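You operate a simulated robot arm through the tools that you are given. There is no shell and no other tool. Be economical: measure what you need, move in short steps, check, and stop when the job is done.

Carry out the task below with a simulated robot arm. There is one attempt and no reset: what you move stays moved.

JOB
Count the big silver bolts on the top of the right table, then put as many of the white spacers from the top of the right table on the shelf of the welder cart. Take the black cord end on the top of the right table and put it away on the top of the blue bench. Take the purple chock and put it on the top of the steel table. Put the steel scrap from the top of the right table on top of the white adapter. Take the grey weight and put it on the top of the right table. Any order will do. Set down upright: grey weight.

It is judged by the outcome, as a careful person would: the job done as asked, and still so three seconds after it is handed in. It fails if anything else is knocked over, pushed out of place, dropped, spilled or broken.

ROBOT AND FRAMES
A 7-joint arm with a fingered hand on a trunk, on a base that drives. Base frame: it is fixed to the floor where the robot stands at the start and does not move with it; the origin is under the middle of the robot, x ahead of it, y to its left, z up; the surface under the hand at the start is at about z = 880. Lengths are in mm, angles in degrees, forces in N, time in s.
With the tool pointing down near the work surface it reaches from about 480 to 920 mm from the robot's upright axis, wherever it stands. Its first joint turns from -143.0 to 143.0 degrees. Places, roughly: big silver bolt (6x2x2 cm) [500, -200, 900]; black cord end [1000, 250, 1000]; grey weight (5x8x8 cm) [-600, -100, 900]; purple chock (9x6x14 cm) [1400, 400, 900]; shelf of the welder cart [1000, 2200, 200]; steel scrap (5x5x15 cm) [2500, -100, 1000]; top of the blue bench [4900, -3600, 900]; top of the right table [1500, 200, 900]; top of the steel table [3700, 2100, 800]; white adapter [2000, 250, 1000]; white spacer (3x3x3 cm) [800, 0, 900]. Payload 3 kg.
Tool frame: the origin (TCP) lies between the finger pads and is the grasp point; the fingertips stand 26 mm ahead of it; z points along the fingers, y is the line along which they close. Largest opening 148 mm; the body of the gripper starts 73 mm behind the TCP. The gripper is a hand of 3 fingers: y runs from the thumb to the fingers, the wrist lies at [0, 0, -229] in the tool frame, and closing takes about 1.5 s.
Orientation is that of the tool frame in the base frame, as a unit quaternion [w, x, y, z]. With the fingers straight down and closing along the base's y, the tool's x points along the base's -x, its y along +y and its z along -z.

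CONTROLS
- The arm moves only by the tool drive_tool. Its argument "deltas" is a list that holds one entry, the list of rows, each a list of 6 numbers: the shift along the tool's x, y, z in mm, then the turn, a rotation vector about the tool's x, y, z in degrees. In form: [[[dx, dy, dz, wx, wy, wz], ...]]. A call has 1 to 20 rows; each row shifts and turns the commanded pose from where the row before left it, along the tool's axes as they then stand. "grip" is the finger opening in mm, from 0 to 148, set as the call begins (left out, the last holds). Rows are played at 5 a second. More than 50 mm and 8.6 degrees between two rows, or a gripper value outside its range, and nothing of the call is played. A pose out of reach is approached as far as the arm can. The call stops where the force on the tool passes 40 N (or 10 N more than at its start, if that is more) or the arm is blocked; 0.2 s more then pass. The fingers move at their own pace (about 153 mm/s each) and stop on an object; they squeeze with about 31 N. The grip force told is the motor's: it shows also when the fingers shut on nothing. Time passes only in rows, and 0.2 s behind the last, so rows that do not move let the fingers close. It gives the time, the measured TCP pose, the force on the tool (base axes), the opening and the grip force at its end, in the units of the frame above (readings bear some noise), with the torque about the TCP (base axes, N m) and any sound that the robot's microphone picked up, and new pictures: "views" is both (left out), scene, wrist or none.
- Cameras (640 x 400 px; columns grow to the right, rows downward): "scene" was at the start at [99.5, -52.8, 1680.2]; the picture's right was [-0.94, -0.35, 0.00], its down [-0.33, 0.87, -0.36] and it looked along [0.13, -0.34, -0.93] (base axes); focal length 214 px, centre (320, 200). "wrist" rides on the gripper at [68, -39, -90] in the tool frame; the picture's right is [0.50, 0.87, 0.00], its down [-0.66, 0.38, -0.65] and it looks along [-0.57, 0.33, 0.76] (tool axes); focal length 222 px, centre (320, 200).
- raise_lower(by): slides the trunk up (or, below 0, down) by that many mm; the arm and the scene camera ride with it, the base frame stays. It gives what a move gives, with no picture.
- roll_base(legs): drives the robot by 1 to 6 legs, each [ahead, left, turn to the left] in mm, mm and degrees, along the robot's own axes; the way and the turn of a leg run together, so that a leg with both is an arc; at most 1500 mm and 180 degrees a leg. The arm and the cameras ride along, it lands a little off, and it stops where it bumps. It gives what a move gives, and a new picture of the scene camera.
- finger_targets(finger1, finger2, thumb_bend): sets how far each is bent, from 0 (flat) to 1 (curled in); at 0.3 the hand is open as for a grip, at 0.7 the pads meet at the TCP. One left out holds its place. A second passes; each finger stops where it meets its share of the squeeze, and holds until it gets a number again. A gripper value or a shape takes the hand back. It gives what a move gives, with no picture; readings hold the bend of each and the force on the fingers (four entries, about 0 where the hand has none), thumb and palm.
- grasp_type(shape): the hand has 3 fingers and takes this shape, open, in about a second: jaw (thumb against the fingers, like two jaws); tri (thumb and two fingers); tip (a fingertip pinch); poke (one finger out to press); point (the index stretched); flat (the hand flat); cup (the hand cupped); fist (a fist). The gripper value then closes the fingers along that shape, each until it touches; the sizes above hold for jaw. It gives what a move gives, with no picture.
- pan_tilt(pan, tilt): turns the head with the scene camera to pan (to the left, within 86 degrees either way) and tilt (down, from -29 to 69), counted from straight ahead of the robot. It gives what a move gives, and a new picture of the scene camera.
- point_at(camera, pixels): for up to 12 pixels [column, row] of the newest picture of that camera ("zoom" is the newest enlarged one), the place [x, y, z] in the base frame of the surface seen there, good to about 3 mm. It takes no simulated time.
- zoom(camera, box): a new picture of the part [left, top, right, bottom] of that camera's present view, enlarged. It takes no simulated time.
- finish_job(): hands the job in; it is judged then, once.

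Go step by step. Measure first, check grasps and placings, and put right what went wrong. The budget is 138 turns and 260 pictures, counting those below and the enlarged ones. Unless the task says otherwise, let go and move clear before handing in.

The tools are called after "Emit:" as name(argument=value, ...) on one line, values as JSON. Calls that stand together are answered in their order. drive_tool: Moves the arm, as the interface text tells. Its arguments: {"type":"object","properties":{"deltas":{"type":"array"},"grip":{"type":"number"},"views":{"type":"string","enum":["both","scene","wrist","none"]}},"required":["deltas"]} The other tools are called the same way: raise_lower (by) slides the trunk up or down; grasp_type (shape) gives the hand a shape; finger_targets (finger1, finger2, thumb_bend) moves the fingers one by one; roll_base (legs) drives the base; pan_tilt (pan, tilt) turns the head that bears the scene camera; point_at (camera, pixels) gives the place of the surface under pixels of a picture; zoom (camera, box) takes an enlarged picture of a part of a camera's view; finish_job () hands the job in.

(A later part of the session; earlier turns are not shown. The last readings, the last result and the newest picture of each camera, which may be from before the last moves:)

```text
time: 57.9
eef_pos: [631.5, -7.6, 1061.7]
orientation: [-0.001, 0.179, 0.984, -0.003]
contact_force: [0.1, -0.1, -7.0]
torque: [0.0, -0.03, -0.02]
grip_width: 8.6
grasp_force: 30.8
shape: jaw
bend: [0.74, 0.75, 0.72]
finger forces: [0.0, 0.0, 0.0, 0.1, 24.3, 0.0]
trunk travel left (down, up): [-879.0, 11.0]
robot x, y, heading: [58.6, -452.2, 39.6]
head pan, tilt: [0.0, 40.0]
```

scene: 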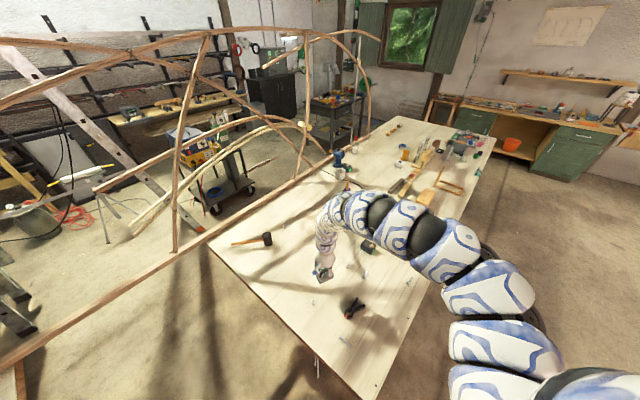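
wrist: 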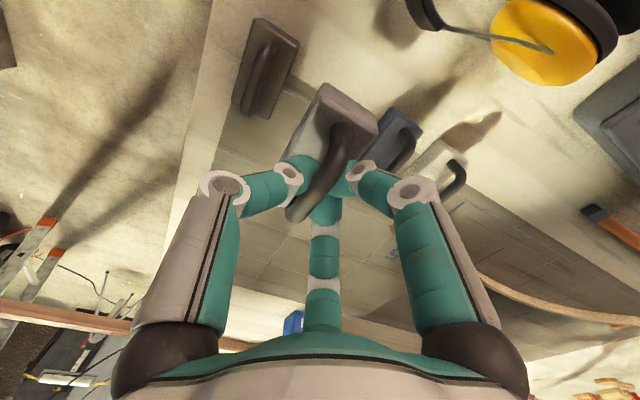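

Zoom for table contents, and move the weight over (680,60).

Emit:
drive_tool(deltas=[[[-11, 40, 0, 0, 0, 0], [-11, 41, 0, 0, 0, 0], [0, 0, 30, 0, 0, 0], [0, 0, 30, 0, 0, 0], [0, 0, 20, 0, 0, 0], [0, 0, 10, 0, 0, 0]]], views="wrist")

Emit:
zoom(camera="scene", box=[220, 220, 440, 390])

```text
time: 59.3
eef_pos: [680.8, 61.0, 971.6]
orientation: [0.0, 0.178, 0.984, -0.002]
contact_force: [0.2, -0.1, -7.1]
torque: [0.02, 0.0, 0.02]
grip_width: 7.9
grasp_force: 31.0
shape: jaw
bend: [0.74, 0.75, 0.72]
finger forces: [0.0, 0.0, 0.0, 0.1, 24.0, 0.0]
trunk travel left (down, up): [-879.0, 11.0]
robot x, y, heading: [59.3, -450.3, 39.6]
head pan, tilt: [0.0, 40.0]
```

wrist: 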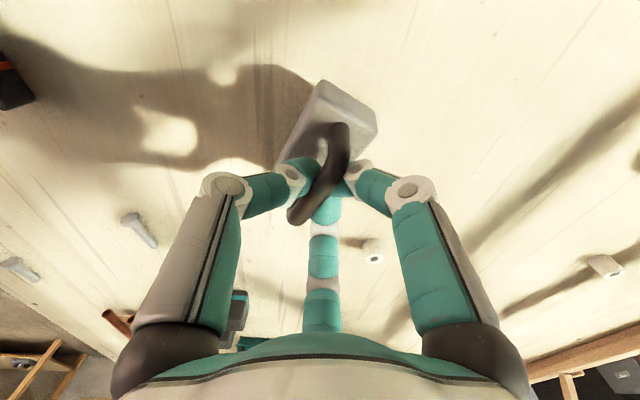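

```text
2.35 times, centred on (330, 305) of scene
```

zoom: 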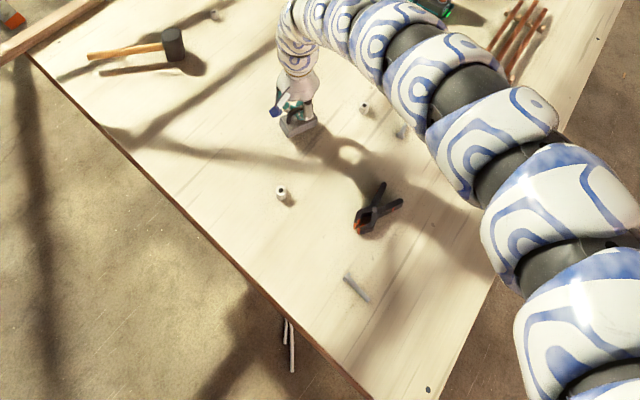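

Lower the weight the last ~16 mm gently, with a contact stop.

Emit:
drive_tool(deltas=[[[0, 0, 6, 0, 0, 0], [0, 0, 4, 0, 0, 0], [0, 0, 3, 0, 0, 0], [0, 0, 2, 0, 0, 0], [0, 0, 2, 0, 0, 0], [0, 0, 1, 0, 0, 0]]], views="wrist")

```text
time: 60.7
eef_pos: [678.6, 60.7, 952.0]
orientation: [-0.001, 0.179, 0.984, -0.004]
contact_force: [-0.8, 0.0, -5.4]
torque: [0.0, -0.01, -0.03]
grip_width: 7.8
grasp_force: 30.6
shape: jaw
bend: [0.74, 0.75, 0.73]
finger forces: [0.0, 0.1, 0.0, 0.0, 23.7, 0.0]
trunk travel left (down, up): [-879.0, 11.0]
robot x, y, heading: [57.0, -449.7, 39.6]
head pan, tilt: [0.0, 40.0]
```

wrist: 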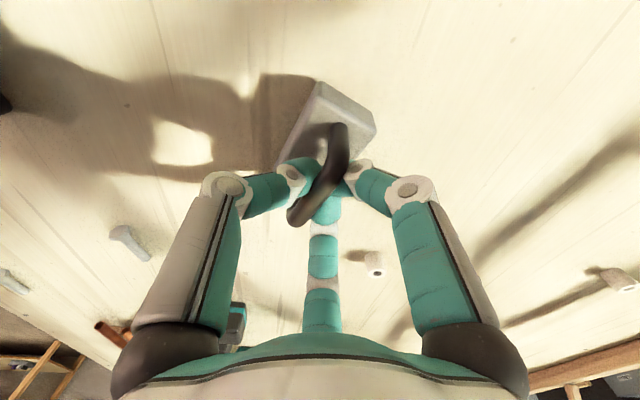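

Emit:
drive_tool(deltas=[[[0, 0, 1.5, 0, 0, 0], [0, 0, 1.5, 0, 0, 0], [0, 0, 1.5, 0, 0, 0], [0, 0, 0, 0, 0, 0]]], views="none")

```text
time: 61.7
eef_pos: [679.2, 60.1, 949.7]
orientation: [-0.002, 0.179, 0.984, -0.004]
contact_force: [0.4, -0.2, -4.3]
torque: [-0.02, 0.01, 0.03]
grip_width: 7.9
grasp_force: 31.0
shape: jaw
bend: [0.74, 0.75, 0.73]
finger forces: [0.0, 0.0, 0.0, 0.1, 23.1, 0.1]
trunk travel left (down, up): [-879.0, 11.0]
robot x, y, heading: [58.4, -448.3, 39.5]
head pan, tilt: [0.0, 40.0]
```

Emit:
drive_tool(deltas=[[[0, 0, 2, 0, 0, 0], [0, 0, 2, 0, 0, 0], [0, 0, 0, 0, 0, 0]]], views="none")

Emit:
drive_tool(deltas=[[[0, 0, 0, 0, 0, 0], [0, 0, 0, 0, 0, 0], [0, 0, 0, 0, 0, 0], [0, 0, 0, 0, 0, 0]]], grip=60, views="wrist")

```text
time: 62.5
eef_pos: [679.6, 59.7, 945.6]
orientation: [-0.001, 0.18, 0.984, -0.003]
contact_force: [-0.5, 1.1, 0.7]
torque: [0.03, 0.01, -0.03]
grip_width: 7.6
grasp_force: 31.4
shape: jaw
bend: [0.74, 0.76, 0.73]
finger forces: [0.0, 0.1, 0.1, 0.0, 23.2, 0.1]
trunk travel left (down, up): [-879.0, 11.0]
robot x, y, heading: [59.4, -450.3, 39.6]
head pan, tilt: [0.0, 40.0]
```

```text
time: 63.5
eef_pos: [678.7, 60.4, 945.0]
orientation: [-0.001, 0.179, 0.984, -0.002]
contact_force: [0.0, 0.5, -0.5]
torque: [0.02, -0.01, 0.0]
grip_width: 59.5
grasp_force: 0.0
shape: jaw
bend: [0.77, 0.77, 0.7]
finger forces: [0.1, 0.0, 0.1, 0.0, 0.0, 0.1]
trunk travel left (down, up): [-879.0, 11.0]
robot x, y, heading: [60.3, -455.2, 39.7]
head pan, tilt: [0.0, 40.0]
```

wrist: 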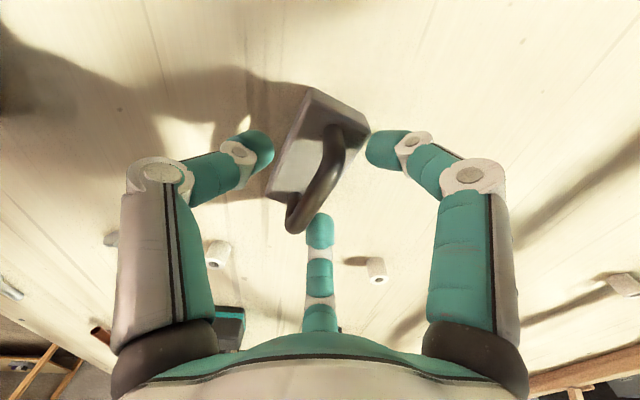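

The weight stands on the table. Rise clear and look.

Emit:
drive_tool(deltas=[[[0, 0, -20, 0, 0, 0], [0, 0, -30, 0, 0, 0], [0, 0, -40, 0, 0, 0], [0, 0, -40, 0, 0, 0], [0, 0, -40, 0, 0, 0], [0, 0, -40, 0, 0, 0], [0, 0, -40, 0, 0, 0]]], grip=100)

```text
time: 65.3
eef_pos: [657.8, 76.3, 1194.7]
orientation: [-0.003, 0.16, 0.987, -0.002]
contact_force: [0.7, 0.1, -0.1]
torque: [0.07, 0.05, -0.01]
grip_width: 99.9
grasp_force: 0.0
shape: jaw
bend: [0.29, 0.29, 0.72]
finger forces: [0.0, 0.0, 0.0, 0.0, 0.0, 0.0]
trunk travel left (down, up): [-879.0, 11.0]
robot x, y, heading: [57.4, -451.3, 39.5]
head pan, tilt: [0.0, 40.0]
stopped in row 7: the arm was blocked; the commanded pose is now the measured one
```

scene: 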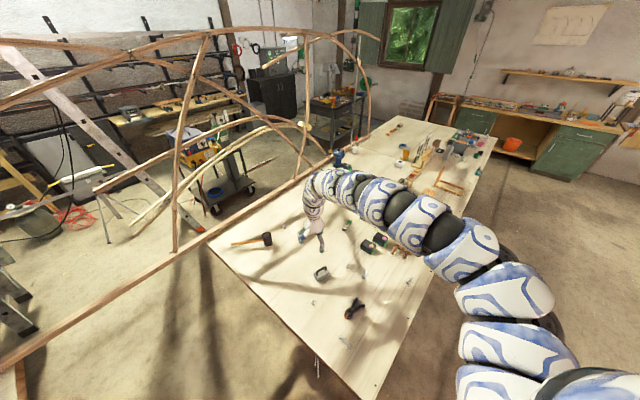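
wrist: 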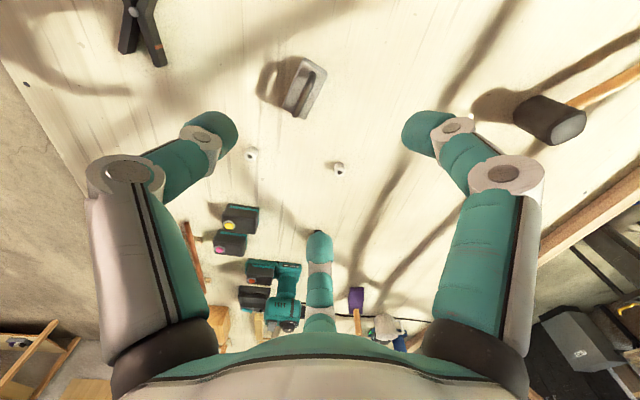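

The weight stands upright at (320,272). Zoom across the table for bolts and spacers.

Emit:
zoom(camera="scene", box=[290, 230, 450, 360])

Emit:
zoom(camera="scene", box=[330, 110, 500, 210])

Emit:
zoom(camera="scene", box=[200, 160, 340, 260])

```text
3.08 times, centred on (370, 295) of scene
```

zoom: 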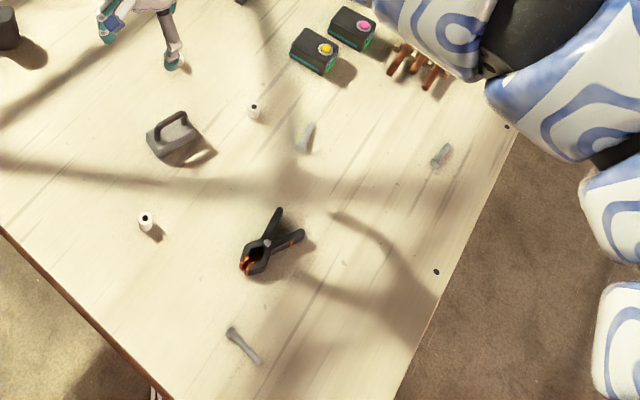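

```text
3.76 times, centred on (415, 160) of scene
```

zoom: 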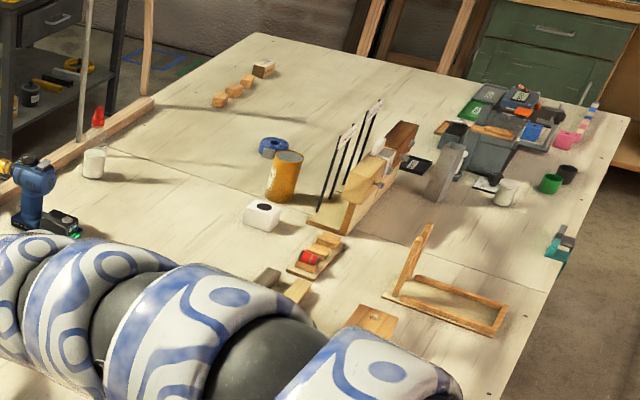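

```text
4.00 times, centred on (270, 210) of scene
```

zoom: 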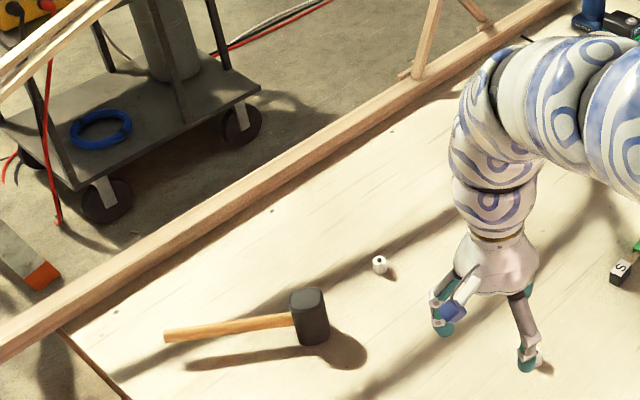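

Three bolts and four spacers so far. Zoom the wrist view for the middle part of the table.

Emit:
zoom(camera="wrist", box=[180, 180, 440, 350])

Emit:
point_at(camera="zoom", pixels=[[432, 290], [440, 330], [500, 350], [540, 340], [250, 270], [300, 310], [215, 215], [120, 85]])

```text
2.35 times, centred on (310, 265) of wrist
```

zoom: 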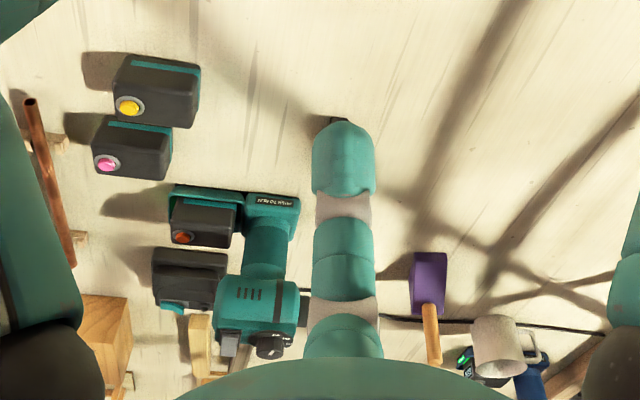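

```text
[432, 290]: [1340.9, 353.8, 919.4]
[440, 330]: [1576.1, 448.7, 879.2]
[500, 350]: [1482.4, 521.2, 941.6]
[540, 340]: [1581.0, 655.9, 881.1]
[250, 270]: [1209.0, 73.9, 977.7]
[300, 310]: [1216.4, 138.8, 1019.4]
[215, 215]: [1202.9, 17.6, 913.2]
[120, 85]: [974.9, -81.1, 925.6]
```

I need detail of the "S"-tagged item near (347,225) and the surroundings.

Emit:
zoom(camera="scene", box=[320, 205, 400, 260])

Emit:
zoom(camera="scene", box=[300, 130, 380, 180])

```text
7.27 times, centred on (360, 232) of scene
```

zoom: 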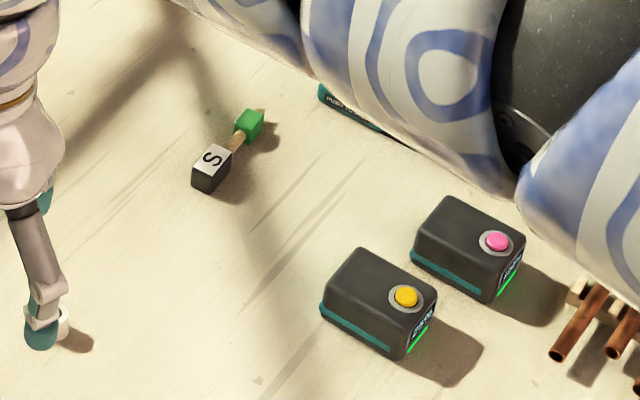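

```text
8.00 times, centred on (340, 155) of scene
```

zoom: 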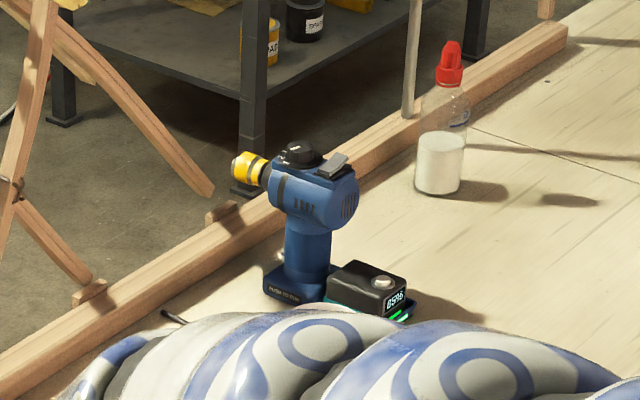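

I'll drive out to the right side of the table, face it (heading 90) at about (900,-900), and survey from there.

Emit:
roll_base(legs=[[-286, -347, 0], [0, 0, 50.5], [0, -850, 0]])

Emit:
pan_tilt(pan=45, tilt=40)

Emit:
pan_tilt(pan=-40, tilt=35)

```text
time: 74.4
eef_pos: [886.5, -98.4, 1195.9]
orientation: [-0.001, -0.28, 0.96, -0.004]
contact_force: [0.4, -0.2, -0.9]
torque: [0.0, -0.01, -0.03]
grip_width: 99.8
grasp_force: 0.2
shape: jaw
bend: [0.29, 0.29, 0.72]
finger forces: [0.0, 0.0, 0.0, 0.0, 0.0, 0.0]
trunk travel left (down, up): [-879.0, 11.0]
robot x, y, heading: [919.9, -894.4, 90.7]
head pan, tilt: [0.0, 40.0]
```

scene: 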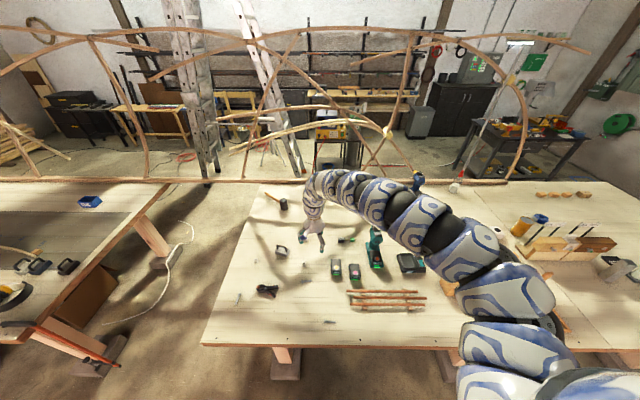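

```text
time: 75.5
eef_pos: [886.4, -97.2, 1196.5]
orientation: [-0.001, -0.279, 0.96, -0.002]
contact_force: [0.0, 0.0, -0.3]
torque: [0.04, 0.02, 0.01]
grip_width: 99.9
grasp_force: 0.1
shape: jaw
bend: [0.29, 0.29, 0.72]
finger forces: [0.0, 0.0, 0.0, 0.0, 0.0, 0.0]
trunk travel left (down, up): [-879.0, 11.0]
robot x, y, heading: [919.7, -894.0, 90.8]
head pan, tilt: [45.0, 40.0]
```

scene: 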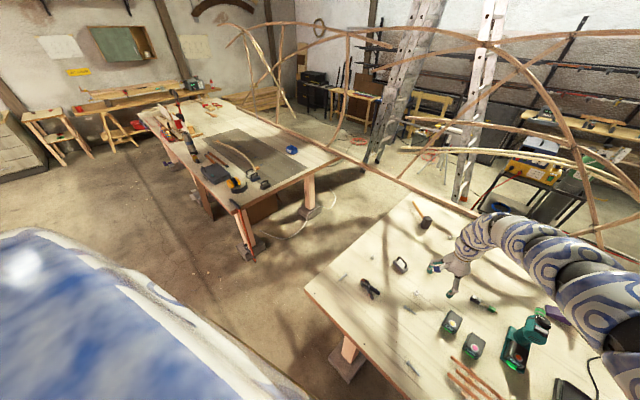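

```text
time: 77.1
eef_pos: [885.8, -98.9, 1194.5]
orientation: [-0.001, -0.279, 0.96, -0.004]
contact_force: [0.5, 0.2, -0.2]
torque: [-0.01, -0.01, 0.02]
grip_width: 100.1
grasp_force: 0.0
shape: jaw
bend: [0.29, 0.29, 0.72]
finger forces: [0.0, 0.0, 0.1, 0.0, 0.0, 0.0]
trunk travel left (down, up): [-879.0, 11.0]
robot x, y, heading: [920.7, -893.3, 90.4]
head pan, tilt: [-40.0, 35.0]
```

scene: 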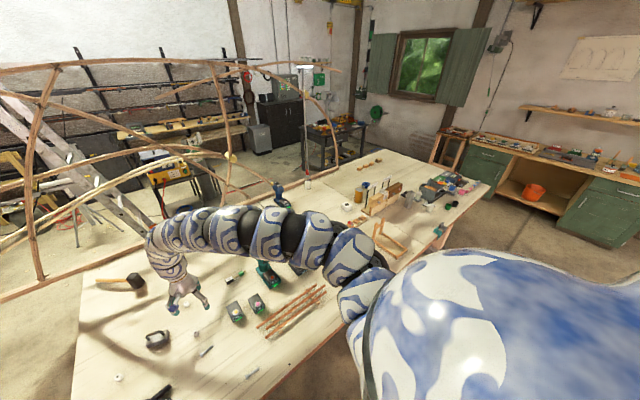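

Zoom into the middle of the table here.

Emit:
zoom(camera="scene", box=[180, 240, 340, 340])

Emit:
zoom(camera="wrist", box=[0, 0, 640, 400])

Emit:
zoom(camera="scene", box=[260, 140, 500, 260])

```text
4.00 times, centred on (260, 290) of scene
```

zoom: 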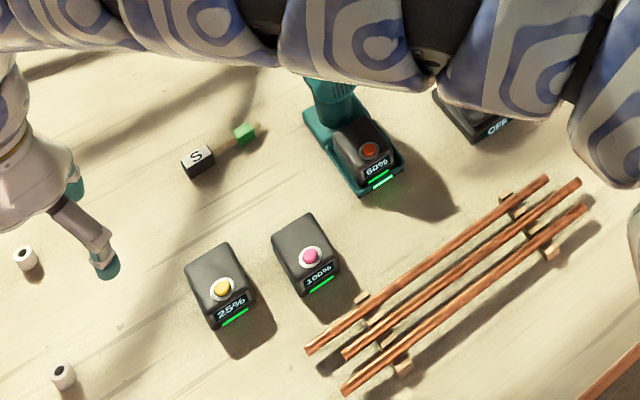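

```text
1.00 times, centred on (320, 200) of wrist (not enlarged: the box is as wide or as high as the picture)
```

zoom: 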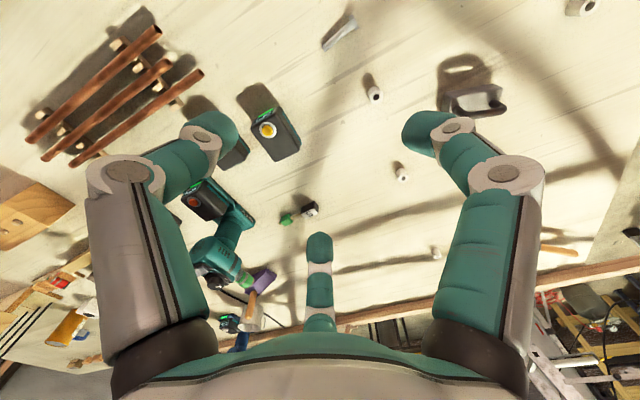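

```text
2.67 times, centred on (380, 200) of scene
```

zoom: 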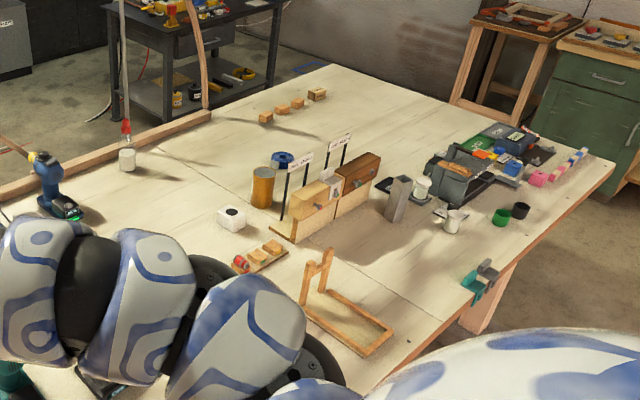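

The hand hides the middle; drive on +750 in x (arm stays high over low items) and look back.

Emit:
roll_base(legs=[[0, -700, 0]])

Emit:
pan_tilt(pan=28, tilt=40)

Emit:
zoom(camera="scene", box=[300, 190, 540, 340])

```text
time: 81.0
eef_pos: [1593.2, -90.1, 1195.1]
orientation: [-0.001, -0.28, 0.96, -0.003]
contact_force: [0.3, 0.6, 0.0]
torque: [0.03, 0.0, 0.03]
grip_width: 99.7
grasp_force: 0.0
shape: jaw
bend: [0.29, 0.29, 0.72]
finger forces: [0.0, 0.0, 0.0, 0.0, 0.0, 0.1]
trunk travel left (down, up): [-879.0, 11.0]
robot x, y, heading: [1629.2, -885.5, 90.8]
head pan, tilt: [-40.0, 35.0]
```

scene: 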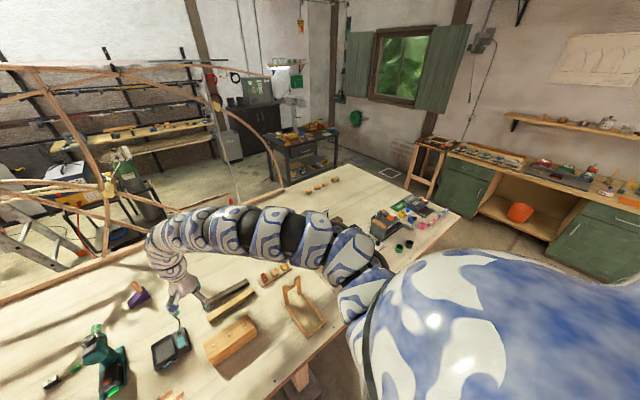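

```text
time: 82.4
eef_pos: [1594.7, -90.0, 1194.5]
orientation: [0.0, -0.28, 0.96, -0.003]
contact_force: [0.7, 1.0, 0.0]
torque: [-0.02, -0.01, -0.01]
grip_width: 99.9
grasp_force: 0.0
shape: jaw
bend: [0.29, 0.29, 0.72]
finger forces: [0.0, 0.0, 0.0, 0.0, 0.0, 0.0]
trunk travel left (down, up): [-879.0, 11.0]
robot x, y, heading: [1626.4, -883.0, 90.7]
head pan, tilt: [28.0, 40.0]
```

scene: 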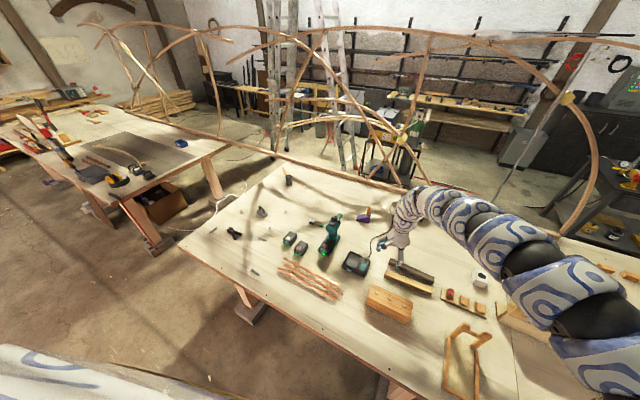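

```text
2.67 times, centred on (420, 265) of scene
```

zoom: 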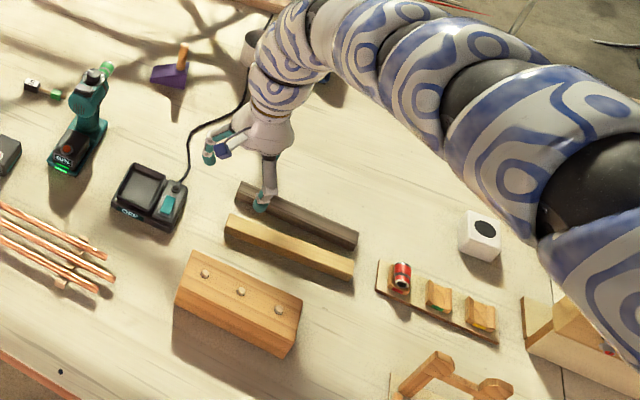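

Zoom into the "S" item and the cord path from the charger.

Emit:
zoom(camera="scene", box=[298, 208, 346, 238])

Emit:
zoom(camera="scene", box=[350, 170, 430, 220])

Emit:
zoom(camera="wrist", box=[0, 0, 640, 400])

```text
13.33 times, centred on (322, 223) of scene
```

zoom: 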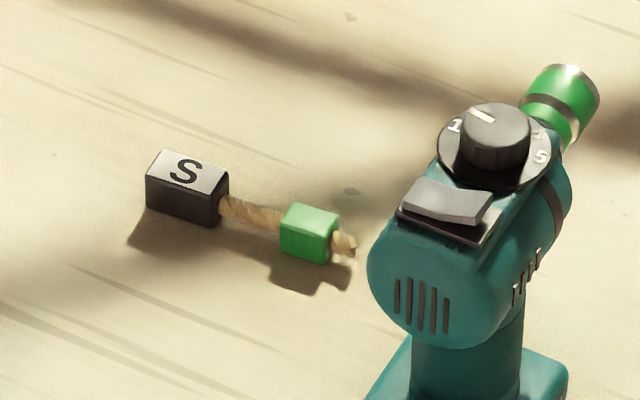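

```text
8.00 times, centred on (390, 195) of scene
```

zoom: 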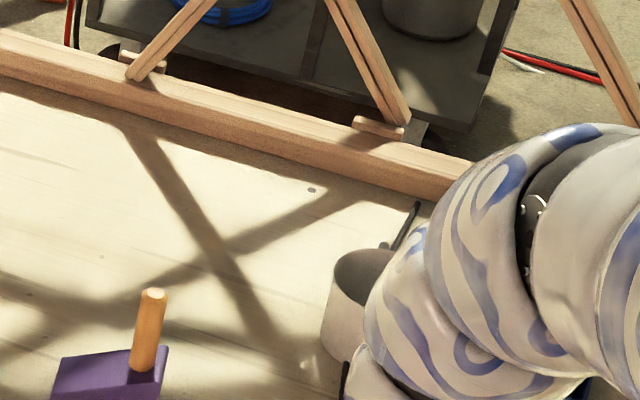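

```text
1.00 times, centred on (320, 200) of wrist (not enlarged: the box is as wide or as high as the picture)
```

zoom: 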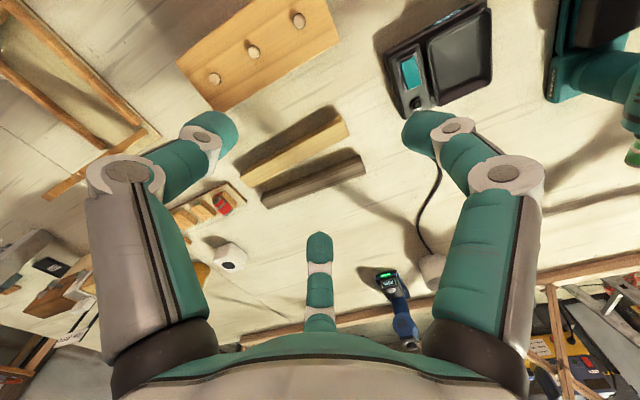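

The "S" item is a short cord with a black end block and a green end block — so the black end is what to grasp. Now look at the far half of the table.

Emit:
pan_tilt(pan=-50, tilt=30)

Emit:
zoom(camera="scene", box=[230, 130, 470, 280])

Emit:
point_at(camera="zoom", pixels=[[240, 60], [410, 160], [560, 195], [455, 300], [440, 60], [300, 180], [330, 250], [200, 40]])

```text
time: 83.9
eef_pos: [1594.1, -88.6, 1196.2]
orientation: [0.0, -0.28, 0.96, -0.003]
contact_force: [0.3, 0.8, -0.1]
torque: [-0.02, -0.03, -0.02]
grip_width: 99.8
grasp_force: 0.1
shape: jaw
bend: [0.29, 0.29, 0.72]
finger forces: [0.0, 0.1, 0.1, 0.0, 0.1, 0.1]
trunk travel left (down, up): [-879.0, 11.0]
robot x, y, heading: [1624.3, -886.4, 91.0]
head pan, tilt: [-50.0, 30.0]
```

scene: 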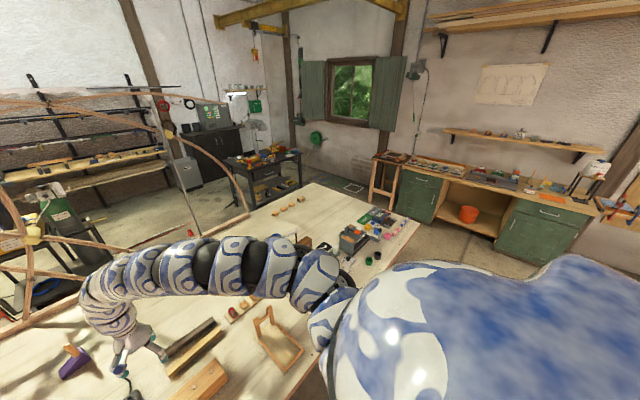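

```text
2.67 times, centred on (350, 205) of scene
```

zoom: 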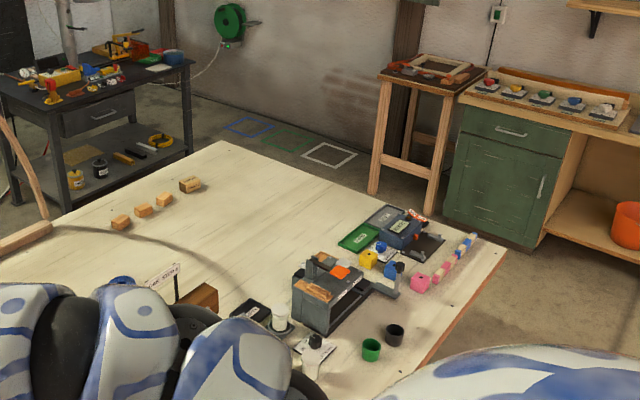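

```text
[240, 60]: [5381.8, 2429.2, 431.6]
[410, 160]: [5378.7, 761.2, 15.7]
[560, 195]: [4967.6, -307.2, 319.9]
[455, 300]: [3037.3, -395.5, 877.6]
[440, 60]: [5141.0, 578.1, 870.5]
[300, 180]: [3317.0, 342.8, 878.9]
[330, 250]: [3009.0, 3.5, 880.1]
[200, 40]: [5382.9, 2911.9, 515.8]
```

No bolts on the far half; room to drive round the far end (cabinets at x≈4950). Measure the sign posts, scrap and adapter before driving on.

Emit:
point_at(camera="zoom", pixels=[[162, 276], [178, 270], [195, 295], [330, 260], [10, 235], [450, 215]])

Emit:
roll_base(legs=[[-30, -250, 0]])

Emit:
pan_tilt(pan=-60, tilt=40)

```text
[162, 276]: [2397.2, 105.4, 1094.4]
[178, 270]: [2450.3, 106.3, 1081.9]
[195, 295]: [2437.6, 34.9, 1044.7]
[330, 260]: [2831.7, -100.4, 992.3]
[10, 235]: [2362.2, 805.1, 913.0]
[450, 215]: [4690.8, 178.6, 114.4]
```

```text
time: 85.7
eef_pos: [1846.2, -116.3, 1195.6]
orientation: [-0.001, -0.281, 0.96, -0.002]
contact_force: [0.5, -0.3, -0.2]
torque: [0.01, 0.02, -0.02]
grip_width: 100.1
grasp_force: 0.2
shape: jaw
bend: [0.29, 0.29, 0.72]
finger forces: [0.0, 0.1, 0.0, 0.0, 0.0, 0.0]
trunk travel left (down, up): [-879.0, 11.0]
robot x, y, heading: [1881.5, -913.0, 90.6]
head pan, tilt: [-50.0, 30.0]
```

scene: 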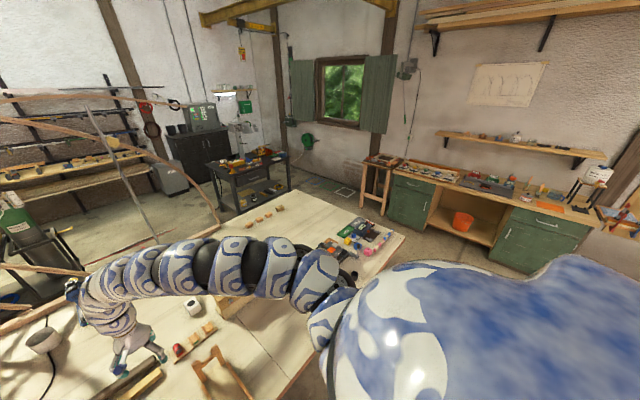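

```text
time: 86.4
eef_pos: [1845.2, -115.3, 1195.6]
orientation: [-0.001, -0.281, 0.96, -0.003]
contact_force: [0.2, 0.4, -0.1]
torque: [0.01, -0.02, 0.01]
grip_width: 100.0
grasp_force: 0.1
shape: jaw
bend: [0.29, 0.29, 0.72]
finger forces: [0.0, 0.1, 0.1, 0.0, 0.0, 0.0]
trunk travel left (down, up): [-879.0, 11.0]
robot x, y, heading: [1880.9, -911.5, 90.8]
head pan, tilt: [-60.0, 40.0]
```

scene: 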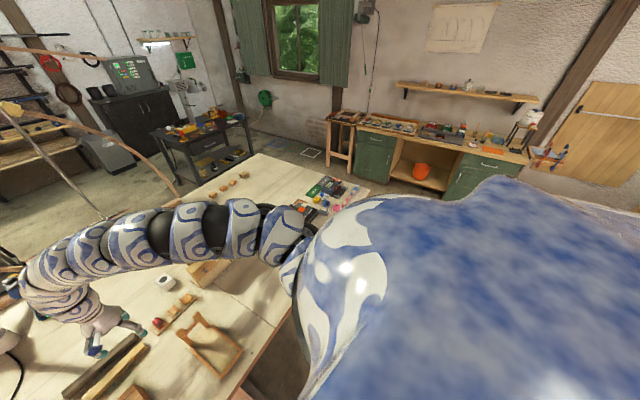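

Adapter is at (166,283); measure its top.

Emit:
zoom(camera="scene", box=[140, 265, 204, 305])

Emit:
point_at(camera="zoom", pixels=[[180, 120], [265, 100], [345, 150], [250, 190], [265, 150], [240, 270], [340, 230]])

```text
10.00 times, centred on (172, 285) of scene
```

zoom: 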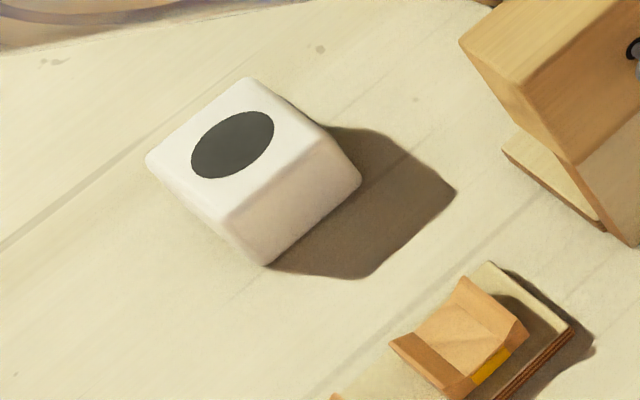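

```text
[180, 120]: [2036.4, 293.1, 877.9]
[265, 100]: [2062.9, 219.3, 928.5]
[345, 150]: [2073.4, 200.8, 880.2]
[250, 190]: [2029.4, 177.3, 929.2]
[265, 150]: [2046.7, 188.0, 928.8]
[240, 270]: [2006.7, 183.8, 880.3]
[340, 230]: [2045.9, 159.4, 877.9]
```

Emit:
point_at(camera="zoom", pixels=[[233, 145], [155, 160], [246, 84], [318, 135], [225, 214], [200, 160], [265, 125]])

Emit:
roll_base(legs=[[-20, -450, 0]])

Emit:
pan_tilt(pan=-45, tilt=45)

```text
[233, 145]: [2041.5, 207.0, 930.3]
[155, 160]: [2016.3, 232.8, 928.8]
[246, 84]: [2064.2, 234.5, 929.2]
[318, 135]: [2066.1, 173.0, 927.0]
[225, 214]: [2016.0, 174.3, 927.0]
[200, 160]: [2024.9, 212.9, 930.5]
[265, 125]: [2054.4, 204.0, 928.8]
```

```text
time: 89.2
eef_pos: [2296.9, -129.9, 1194.5]
orientation: [-0.001, -0.278, 0.96, -0.003]
contact_force: [0.1, 0.1, -0.8]
torque: [-0.01, 0.01, 0.0]
grip_width: 99.8
grasp_force: 0.1
shape: jaw
bend: [0.29, 0.29, 0.72]
finger forces: [0.0, 0.0, 0.1, 0.0, 0.0, 0.0]
trunk travel left (down, up): [-879.0, 11.0]
robot x, y, heading: [2329.7, -925.1, 90.7]
head pan, tilt: [-60.0, 40.0]
```

scene: 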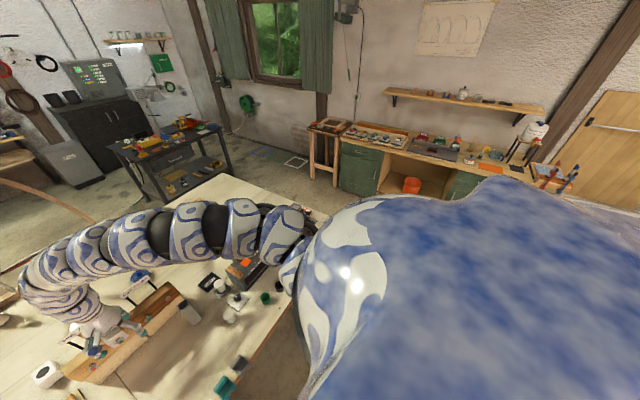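

```text
time: 89.9
eef_pos: [2297.2, -130.1, 1194.7]
orientation: [-0.001, -0.279, 0.96, -0.003]
contact_force: [0.7, -0.2, -0.1]
torque: [-0.01, -0.02, 0.0]
grip_width: 99.8
grasp_force: 0.0
shape: jaw
bend: [0.29, 0.29, 0.72]
finger forces: [0.0, 0.0, 0.0, 0.0, 0.0, 0.1]
trunk travel left (down, up): [-879.0, 11.0]
robot x, y, heading: [2326.7, -924.9, 90.4]
head pan, tilt: [-45.0, 45.0]
```

scene: 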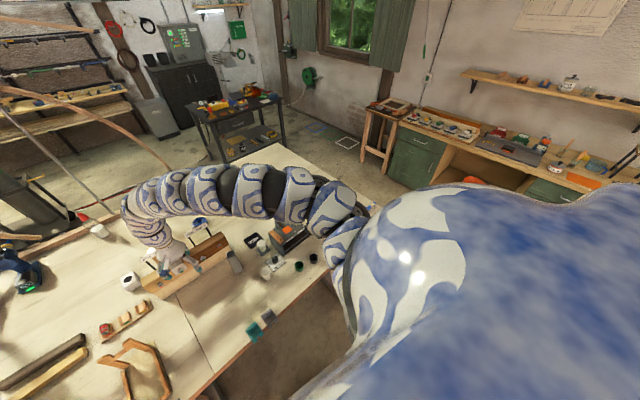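

The scrap stands at (235,262). Measure it.

Emit:
zoom(camera="scene", box=[195, 230, 291, 290])

Emit:
zoom(camera="wrist", box=[0, 0, 640, 400])

Emit:
point_at(camera="scene", pixels=[[233, 252], [230, 251], [236, 251], [234, 254], [238, 262], [240, 272], [233, 250], [246, 330], [268, 315]])

```text
6.67 times, centred on (243, 260) of scene
```

zoom: 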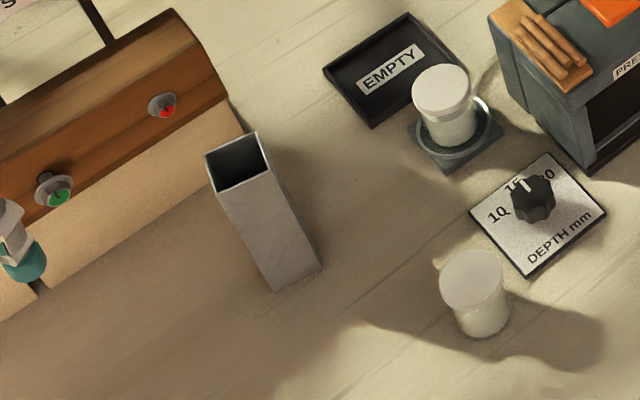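

```text
1.00 times, centred on (320, 200) of wrist (not enlarged: the box is as wide or as high as the picture)
```

zoom: 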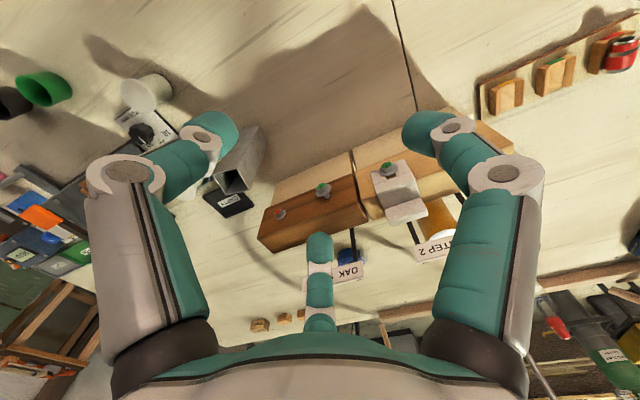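

```text
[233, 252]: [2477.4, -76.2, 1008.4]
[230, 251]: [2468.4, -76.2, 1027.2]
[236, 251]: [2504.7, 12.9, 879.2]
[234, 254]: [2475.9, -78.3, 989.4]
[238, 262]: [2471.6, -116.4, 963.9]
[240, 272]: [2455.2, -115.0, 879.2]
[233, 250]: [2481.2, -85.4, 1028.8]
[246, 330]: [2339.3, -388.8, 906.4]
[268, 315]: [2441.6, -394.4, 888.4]
```

Emit:
zoom(camera="scene", box=[211, 242, 259, 272])

Emit:
point_at(camera="zoom", pixels=[[200, 150], [300, 112], [330, 180], [235, 225], [255, 230], [320, 200], [280, 220]])

```text
13.33 times, centred on (235, 257) of scene
```

zoom: 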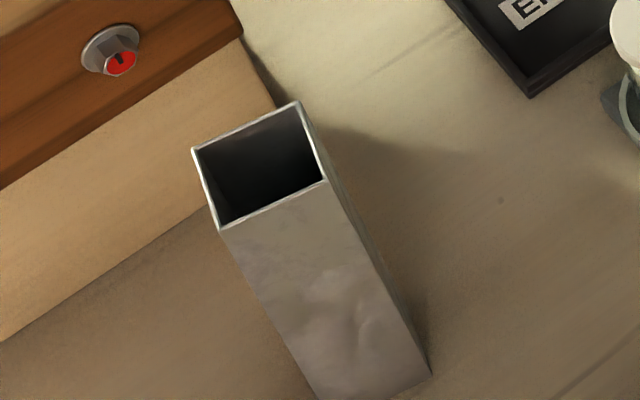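

```text
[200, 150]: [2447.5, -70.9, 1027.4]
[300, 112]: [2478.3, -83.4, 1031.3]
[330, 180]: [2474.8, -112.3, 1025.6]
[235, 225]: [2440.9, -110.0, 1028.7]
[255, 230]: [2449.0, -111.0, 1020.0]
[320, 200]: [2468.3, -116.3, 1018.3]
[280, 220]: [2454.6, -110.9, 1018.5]
```

Emit:
point_at(camera="zoom", pixels=[[150, 140], [230, 50], [260, 100], [100, 200], [230, 10], [180, 220], [100, 290]])

```text
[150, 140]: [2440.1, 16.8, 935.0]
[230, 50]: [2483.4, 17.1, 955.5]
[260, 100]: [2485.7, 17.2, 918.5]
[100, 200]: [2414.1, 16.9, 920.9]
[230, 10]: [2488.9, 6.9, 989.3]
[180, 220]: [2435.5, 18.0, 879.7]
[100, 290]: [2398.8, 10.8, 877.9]
```

Gap behind the scrap is ~85 mm: fine. I need to know how near to the table edge my body can go; look straight down in front.

Emit:
pan_tilt(pan=0, tilt=69)

Emit:
point_at(camera="scene", pixels=[[200, 300], [200, 380], [100, 300], [100, 380], [150, 250], [300, 390], [400, 390], [200, 200]])

```text
time: 91.0
eef_pos: [2296.7, -130.4, 1195.2]
orientation: [-0.001, -0.279, 0.96, -0.002]
contact_force: [0.0, 0.1, -0.2]
torque: [0.02, 0.02, -0.01]
grip_width: 100.0
grasp_force: 0.0
shape: jaw
bend: [0.29, 0.29, 0.72]
finger forces: [0.0, 0.0, 0.0, 0.0, 0.0, 0.1]
trunk travel left (down, up): [-879.0, 11.0]
robot x, y, heading: [2330.9, -922.0, 90.8]
head pan, tilt: [0.0, 68.8]
```

scene: 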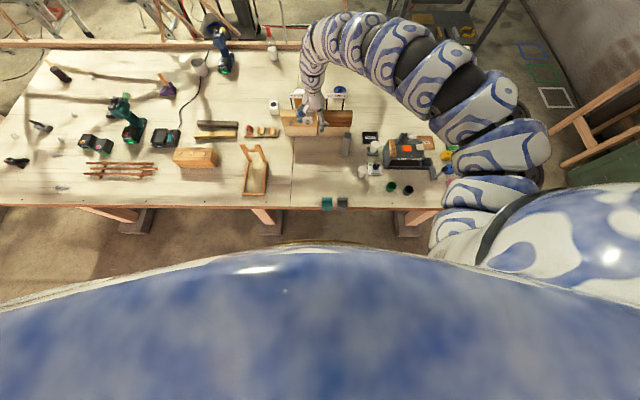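

```text
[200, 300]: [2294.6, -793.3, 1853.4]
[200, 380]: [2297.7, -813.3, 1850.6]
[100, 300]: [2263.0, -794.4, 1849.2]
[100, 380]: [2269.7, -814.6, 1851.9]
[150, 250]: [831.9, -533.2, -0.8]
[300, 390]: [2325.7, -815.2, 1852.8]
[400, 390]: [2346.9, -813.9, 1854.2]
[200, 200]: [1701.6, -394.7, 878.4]
```

This overhead view shows the whole table; zoom to count bolts and spot anything between.

Emit:
zoom(camera="scene", box=[0, 50, 240, 210])

Emit:
zoom(camera="scene", box=[220, 50, 460, 210])

Emit:
roll_base(legs=[[110, 0, 0]])

```text
2.50 times, centred on (120, 130) of scene
```

zoom: 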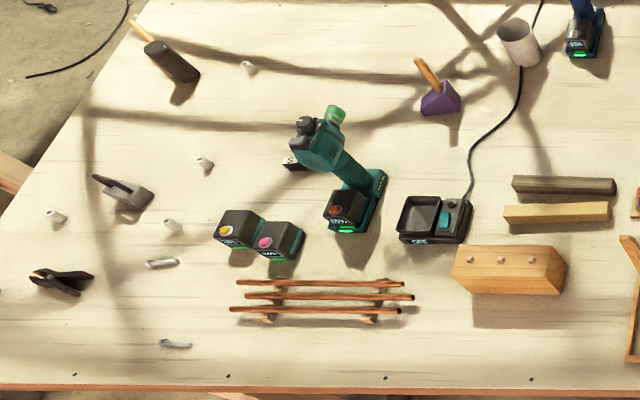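

```text
2.50 times, centred on (340, 130) of scene
```

zoom: 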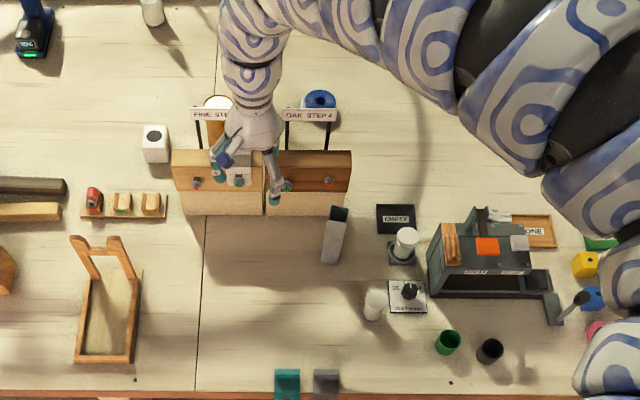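

```text
time: 92.2
eef_pos: [2294.3, -15.4, 1193.9]
orientation: [0.0, -0.278, 0.96, -0.003]
contact_force: [-0.2, 0.1, -0.3]
torque: [-0.04, -0.02, 0.03]
grip_width: 99.9
grasp_force: 0.1
shape: jaw
bend: [0.29, 0.29, 0.72]
finger forces: [0.1, 0.1, 0.0, 0.0, 0.1, 0.0]
trunk travel left (down, up): [-879.0, 11.0]
robot x, y, heading: [2330.5, -810.4, 90.5]
head pan, tilt: [0.0, 68.8]
```

scene: 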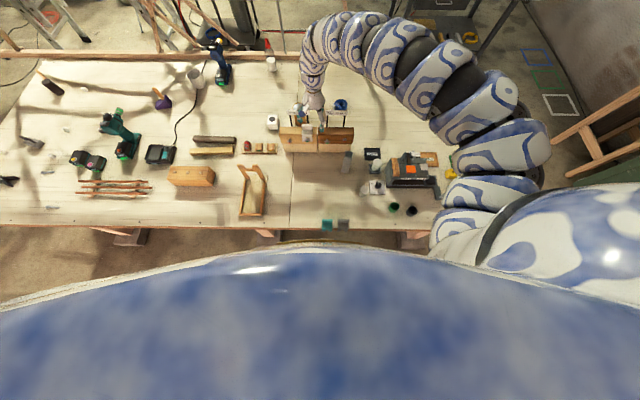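

Count settles at three bolts (two in this zoom at (162,262),(175,343), plus the one at x≈500) and four spacers. Now move over the scrap at (2460,-92).

Emit:
drive_tool(deltas=[[[-20, -31, 15, 0, 0, 0], [-20, -31, 15, 0, 0, 0], [-20, -31, 15, 0, 0, 0], [-20, -31, 15, 0, 0, 0], [-19, -30, 15, 0, 0, 0], [0, 0, 0, 0, 0, -8.2], [0, 0, 0, 0, 0, -8.2], [0, 0, 0, 0, 0, -8.2], [0, 0, 0, 0, 0, -8.2], [0, 0, 0, 0, 0, -8.2], [0, 0, 0, 0, 0, -8.2], [0, 0, 0, 0, 0, -8.2]]], grip=110)

```text
time: 94.8
eef_pos: [2451.7, -49.7, 1093.9]
orientation: [-0.004, -0.706, 0.708, -0.003]
contact_force: [-0.5, 0.1, 0.2]
torque: [-0.02, 0.0, -0.02]
grip_width: 109.8
grasp_force: 0.1
shape: jaw
bend: [0.27, 0.27, 0.56]
finger forces: [0.0, 0.1, 0.1, 0.0, 0.0, 0.1]
out of reach, approached as far as the arm can: row 1, 2, 3, 4, 5
trunk travel left (down, up): [-879.0, 11.0]
robot x, y, heading: [2329.1, -815.1, 90.8]
head pan, tilt: [0.0, 68.8]
```

scene: 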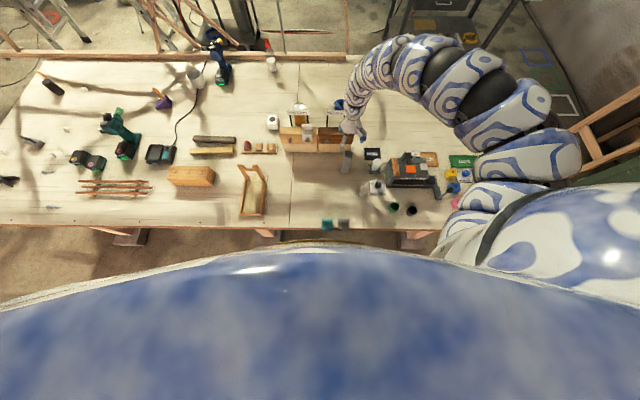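
wrist: 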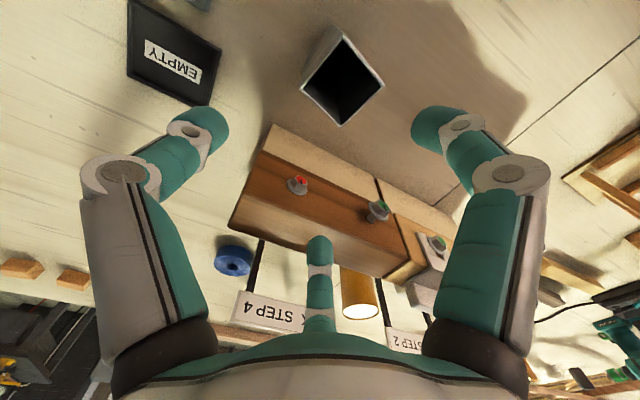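

Need ~42 mm nearer than the arm allows; back the base by 50 mm.

Emit:
roll_base(legs=[[-50, 0, 0]])

Emit:
zoom(camera="wrist", box=[200, 0, 440, 150])

Emit:
point_at(camera="zoom", pixels=[[330, 80], [280, 230], [390, 320], [480, 215], [385, 60], [450, 150]])

```text
time: 95.8
eef_pos: [2453.5, -102.4, 1096.2]
orientation: [-0.003, -0.706, 0.708, -0.002]
contact_force: [0.6, 0.1, 0.0]
torque: [0.05, 0.0, -0.01]
grip_width: 109.5
grasp_force: 0.0
shape: jaw
bend: [0.27, 0.27, 0.56]
finger forces: [0.1, 0.0, 0.1, 0.1, 0.0, 0.1]
trunk travel left (down, up): [-879.0, 11.0]
robot x, y, heading: [2329.9, -863.9, 90.8]
head pan, tilt: [0.0, 68.8]
```

scene: 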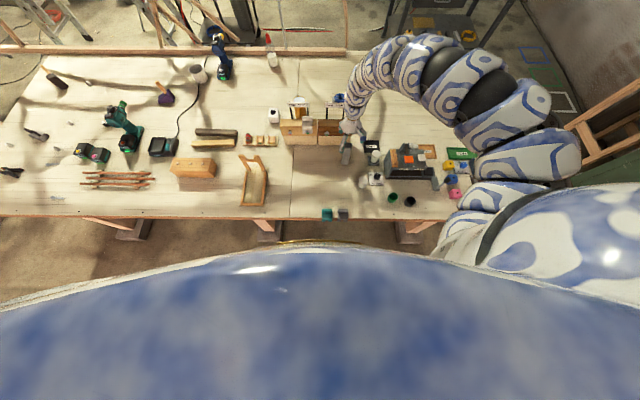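

```text
2.67 times, centred on (320, 75) of wrist
```

zoom: 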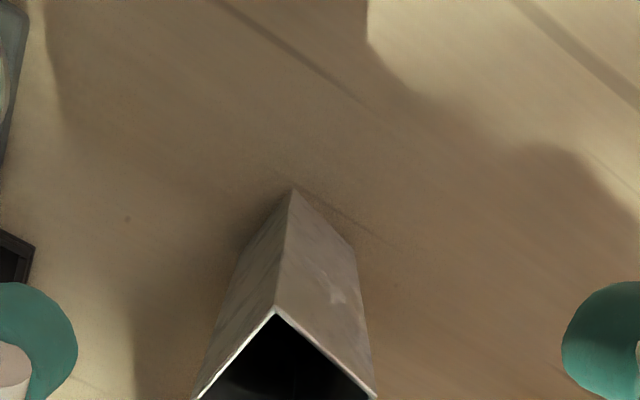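

```text
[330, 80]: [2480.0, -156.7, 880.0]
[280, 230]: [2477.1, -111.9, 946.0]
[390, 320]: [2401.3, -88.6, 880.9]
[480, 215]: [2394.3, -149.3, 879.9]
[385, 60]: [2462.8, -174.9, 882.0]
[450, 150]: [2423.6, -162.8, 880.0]
```

Align and descend around the tube top (to z≈1000).

Emit:
drive_tool(deltas=[[[-10, -6, 0, 0, 0, 0], [0, 0, 25, 0, 0, 0], [0, 0, 25, 0, 0, 0], [0, 0, 23, 0, 0, 0], [0, 0, 23, 0, 0, 0], [0, 0, 0, 0, 0, 0]]], views="wrist")

```text
time: 97.2
eef_pos: [2458.9, -92.1, 998.5]
orientation: [-0.002, -0.706, 0.708, -0.002]
contact_force: [0.2, 0.1, 0.0]
torque: [0.01, 0.03, 0.01]
grip_width: 109.7
grasp_force: 0.0
shape: jaw
bend: [0.27, 0.27, 0.56]
finger forces: [0.1, 0.0, 0.0, 0.0, 0.0, 0.1]
trunk travel left (down, up): [-879.0, 11.0]
robot x, y, heading: [2328.6, -867.2, 90.5]
head pan, tilt: [0.0, 68.8]
```

wrist: 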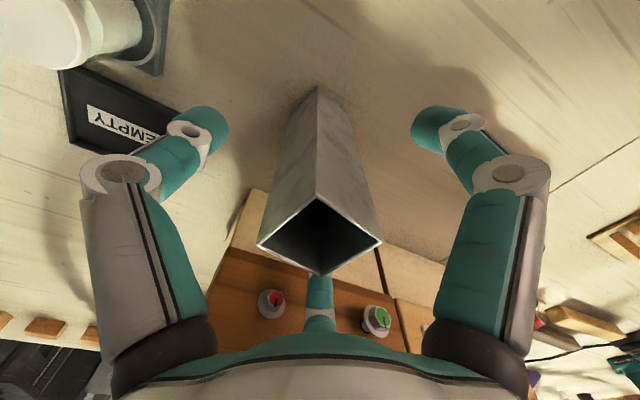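

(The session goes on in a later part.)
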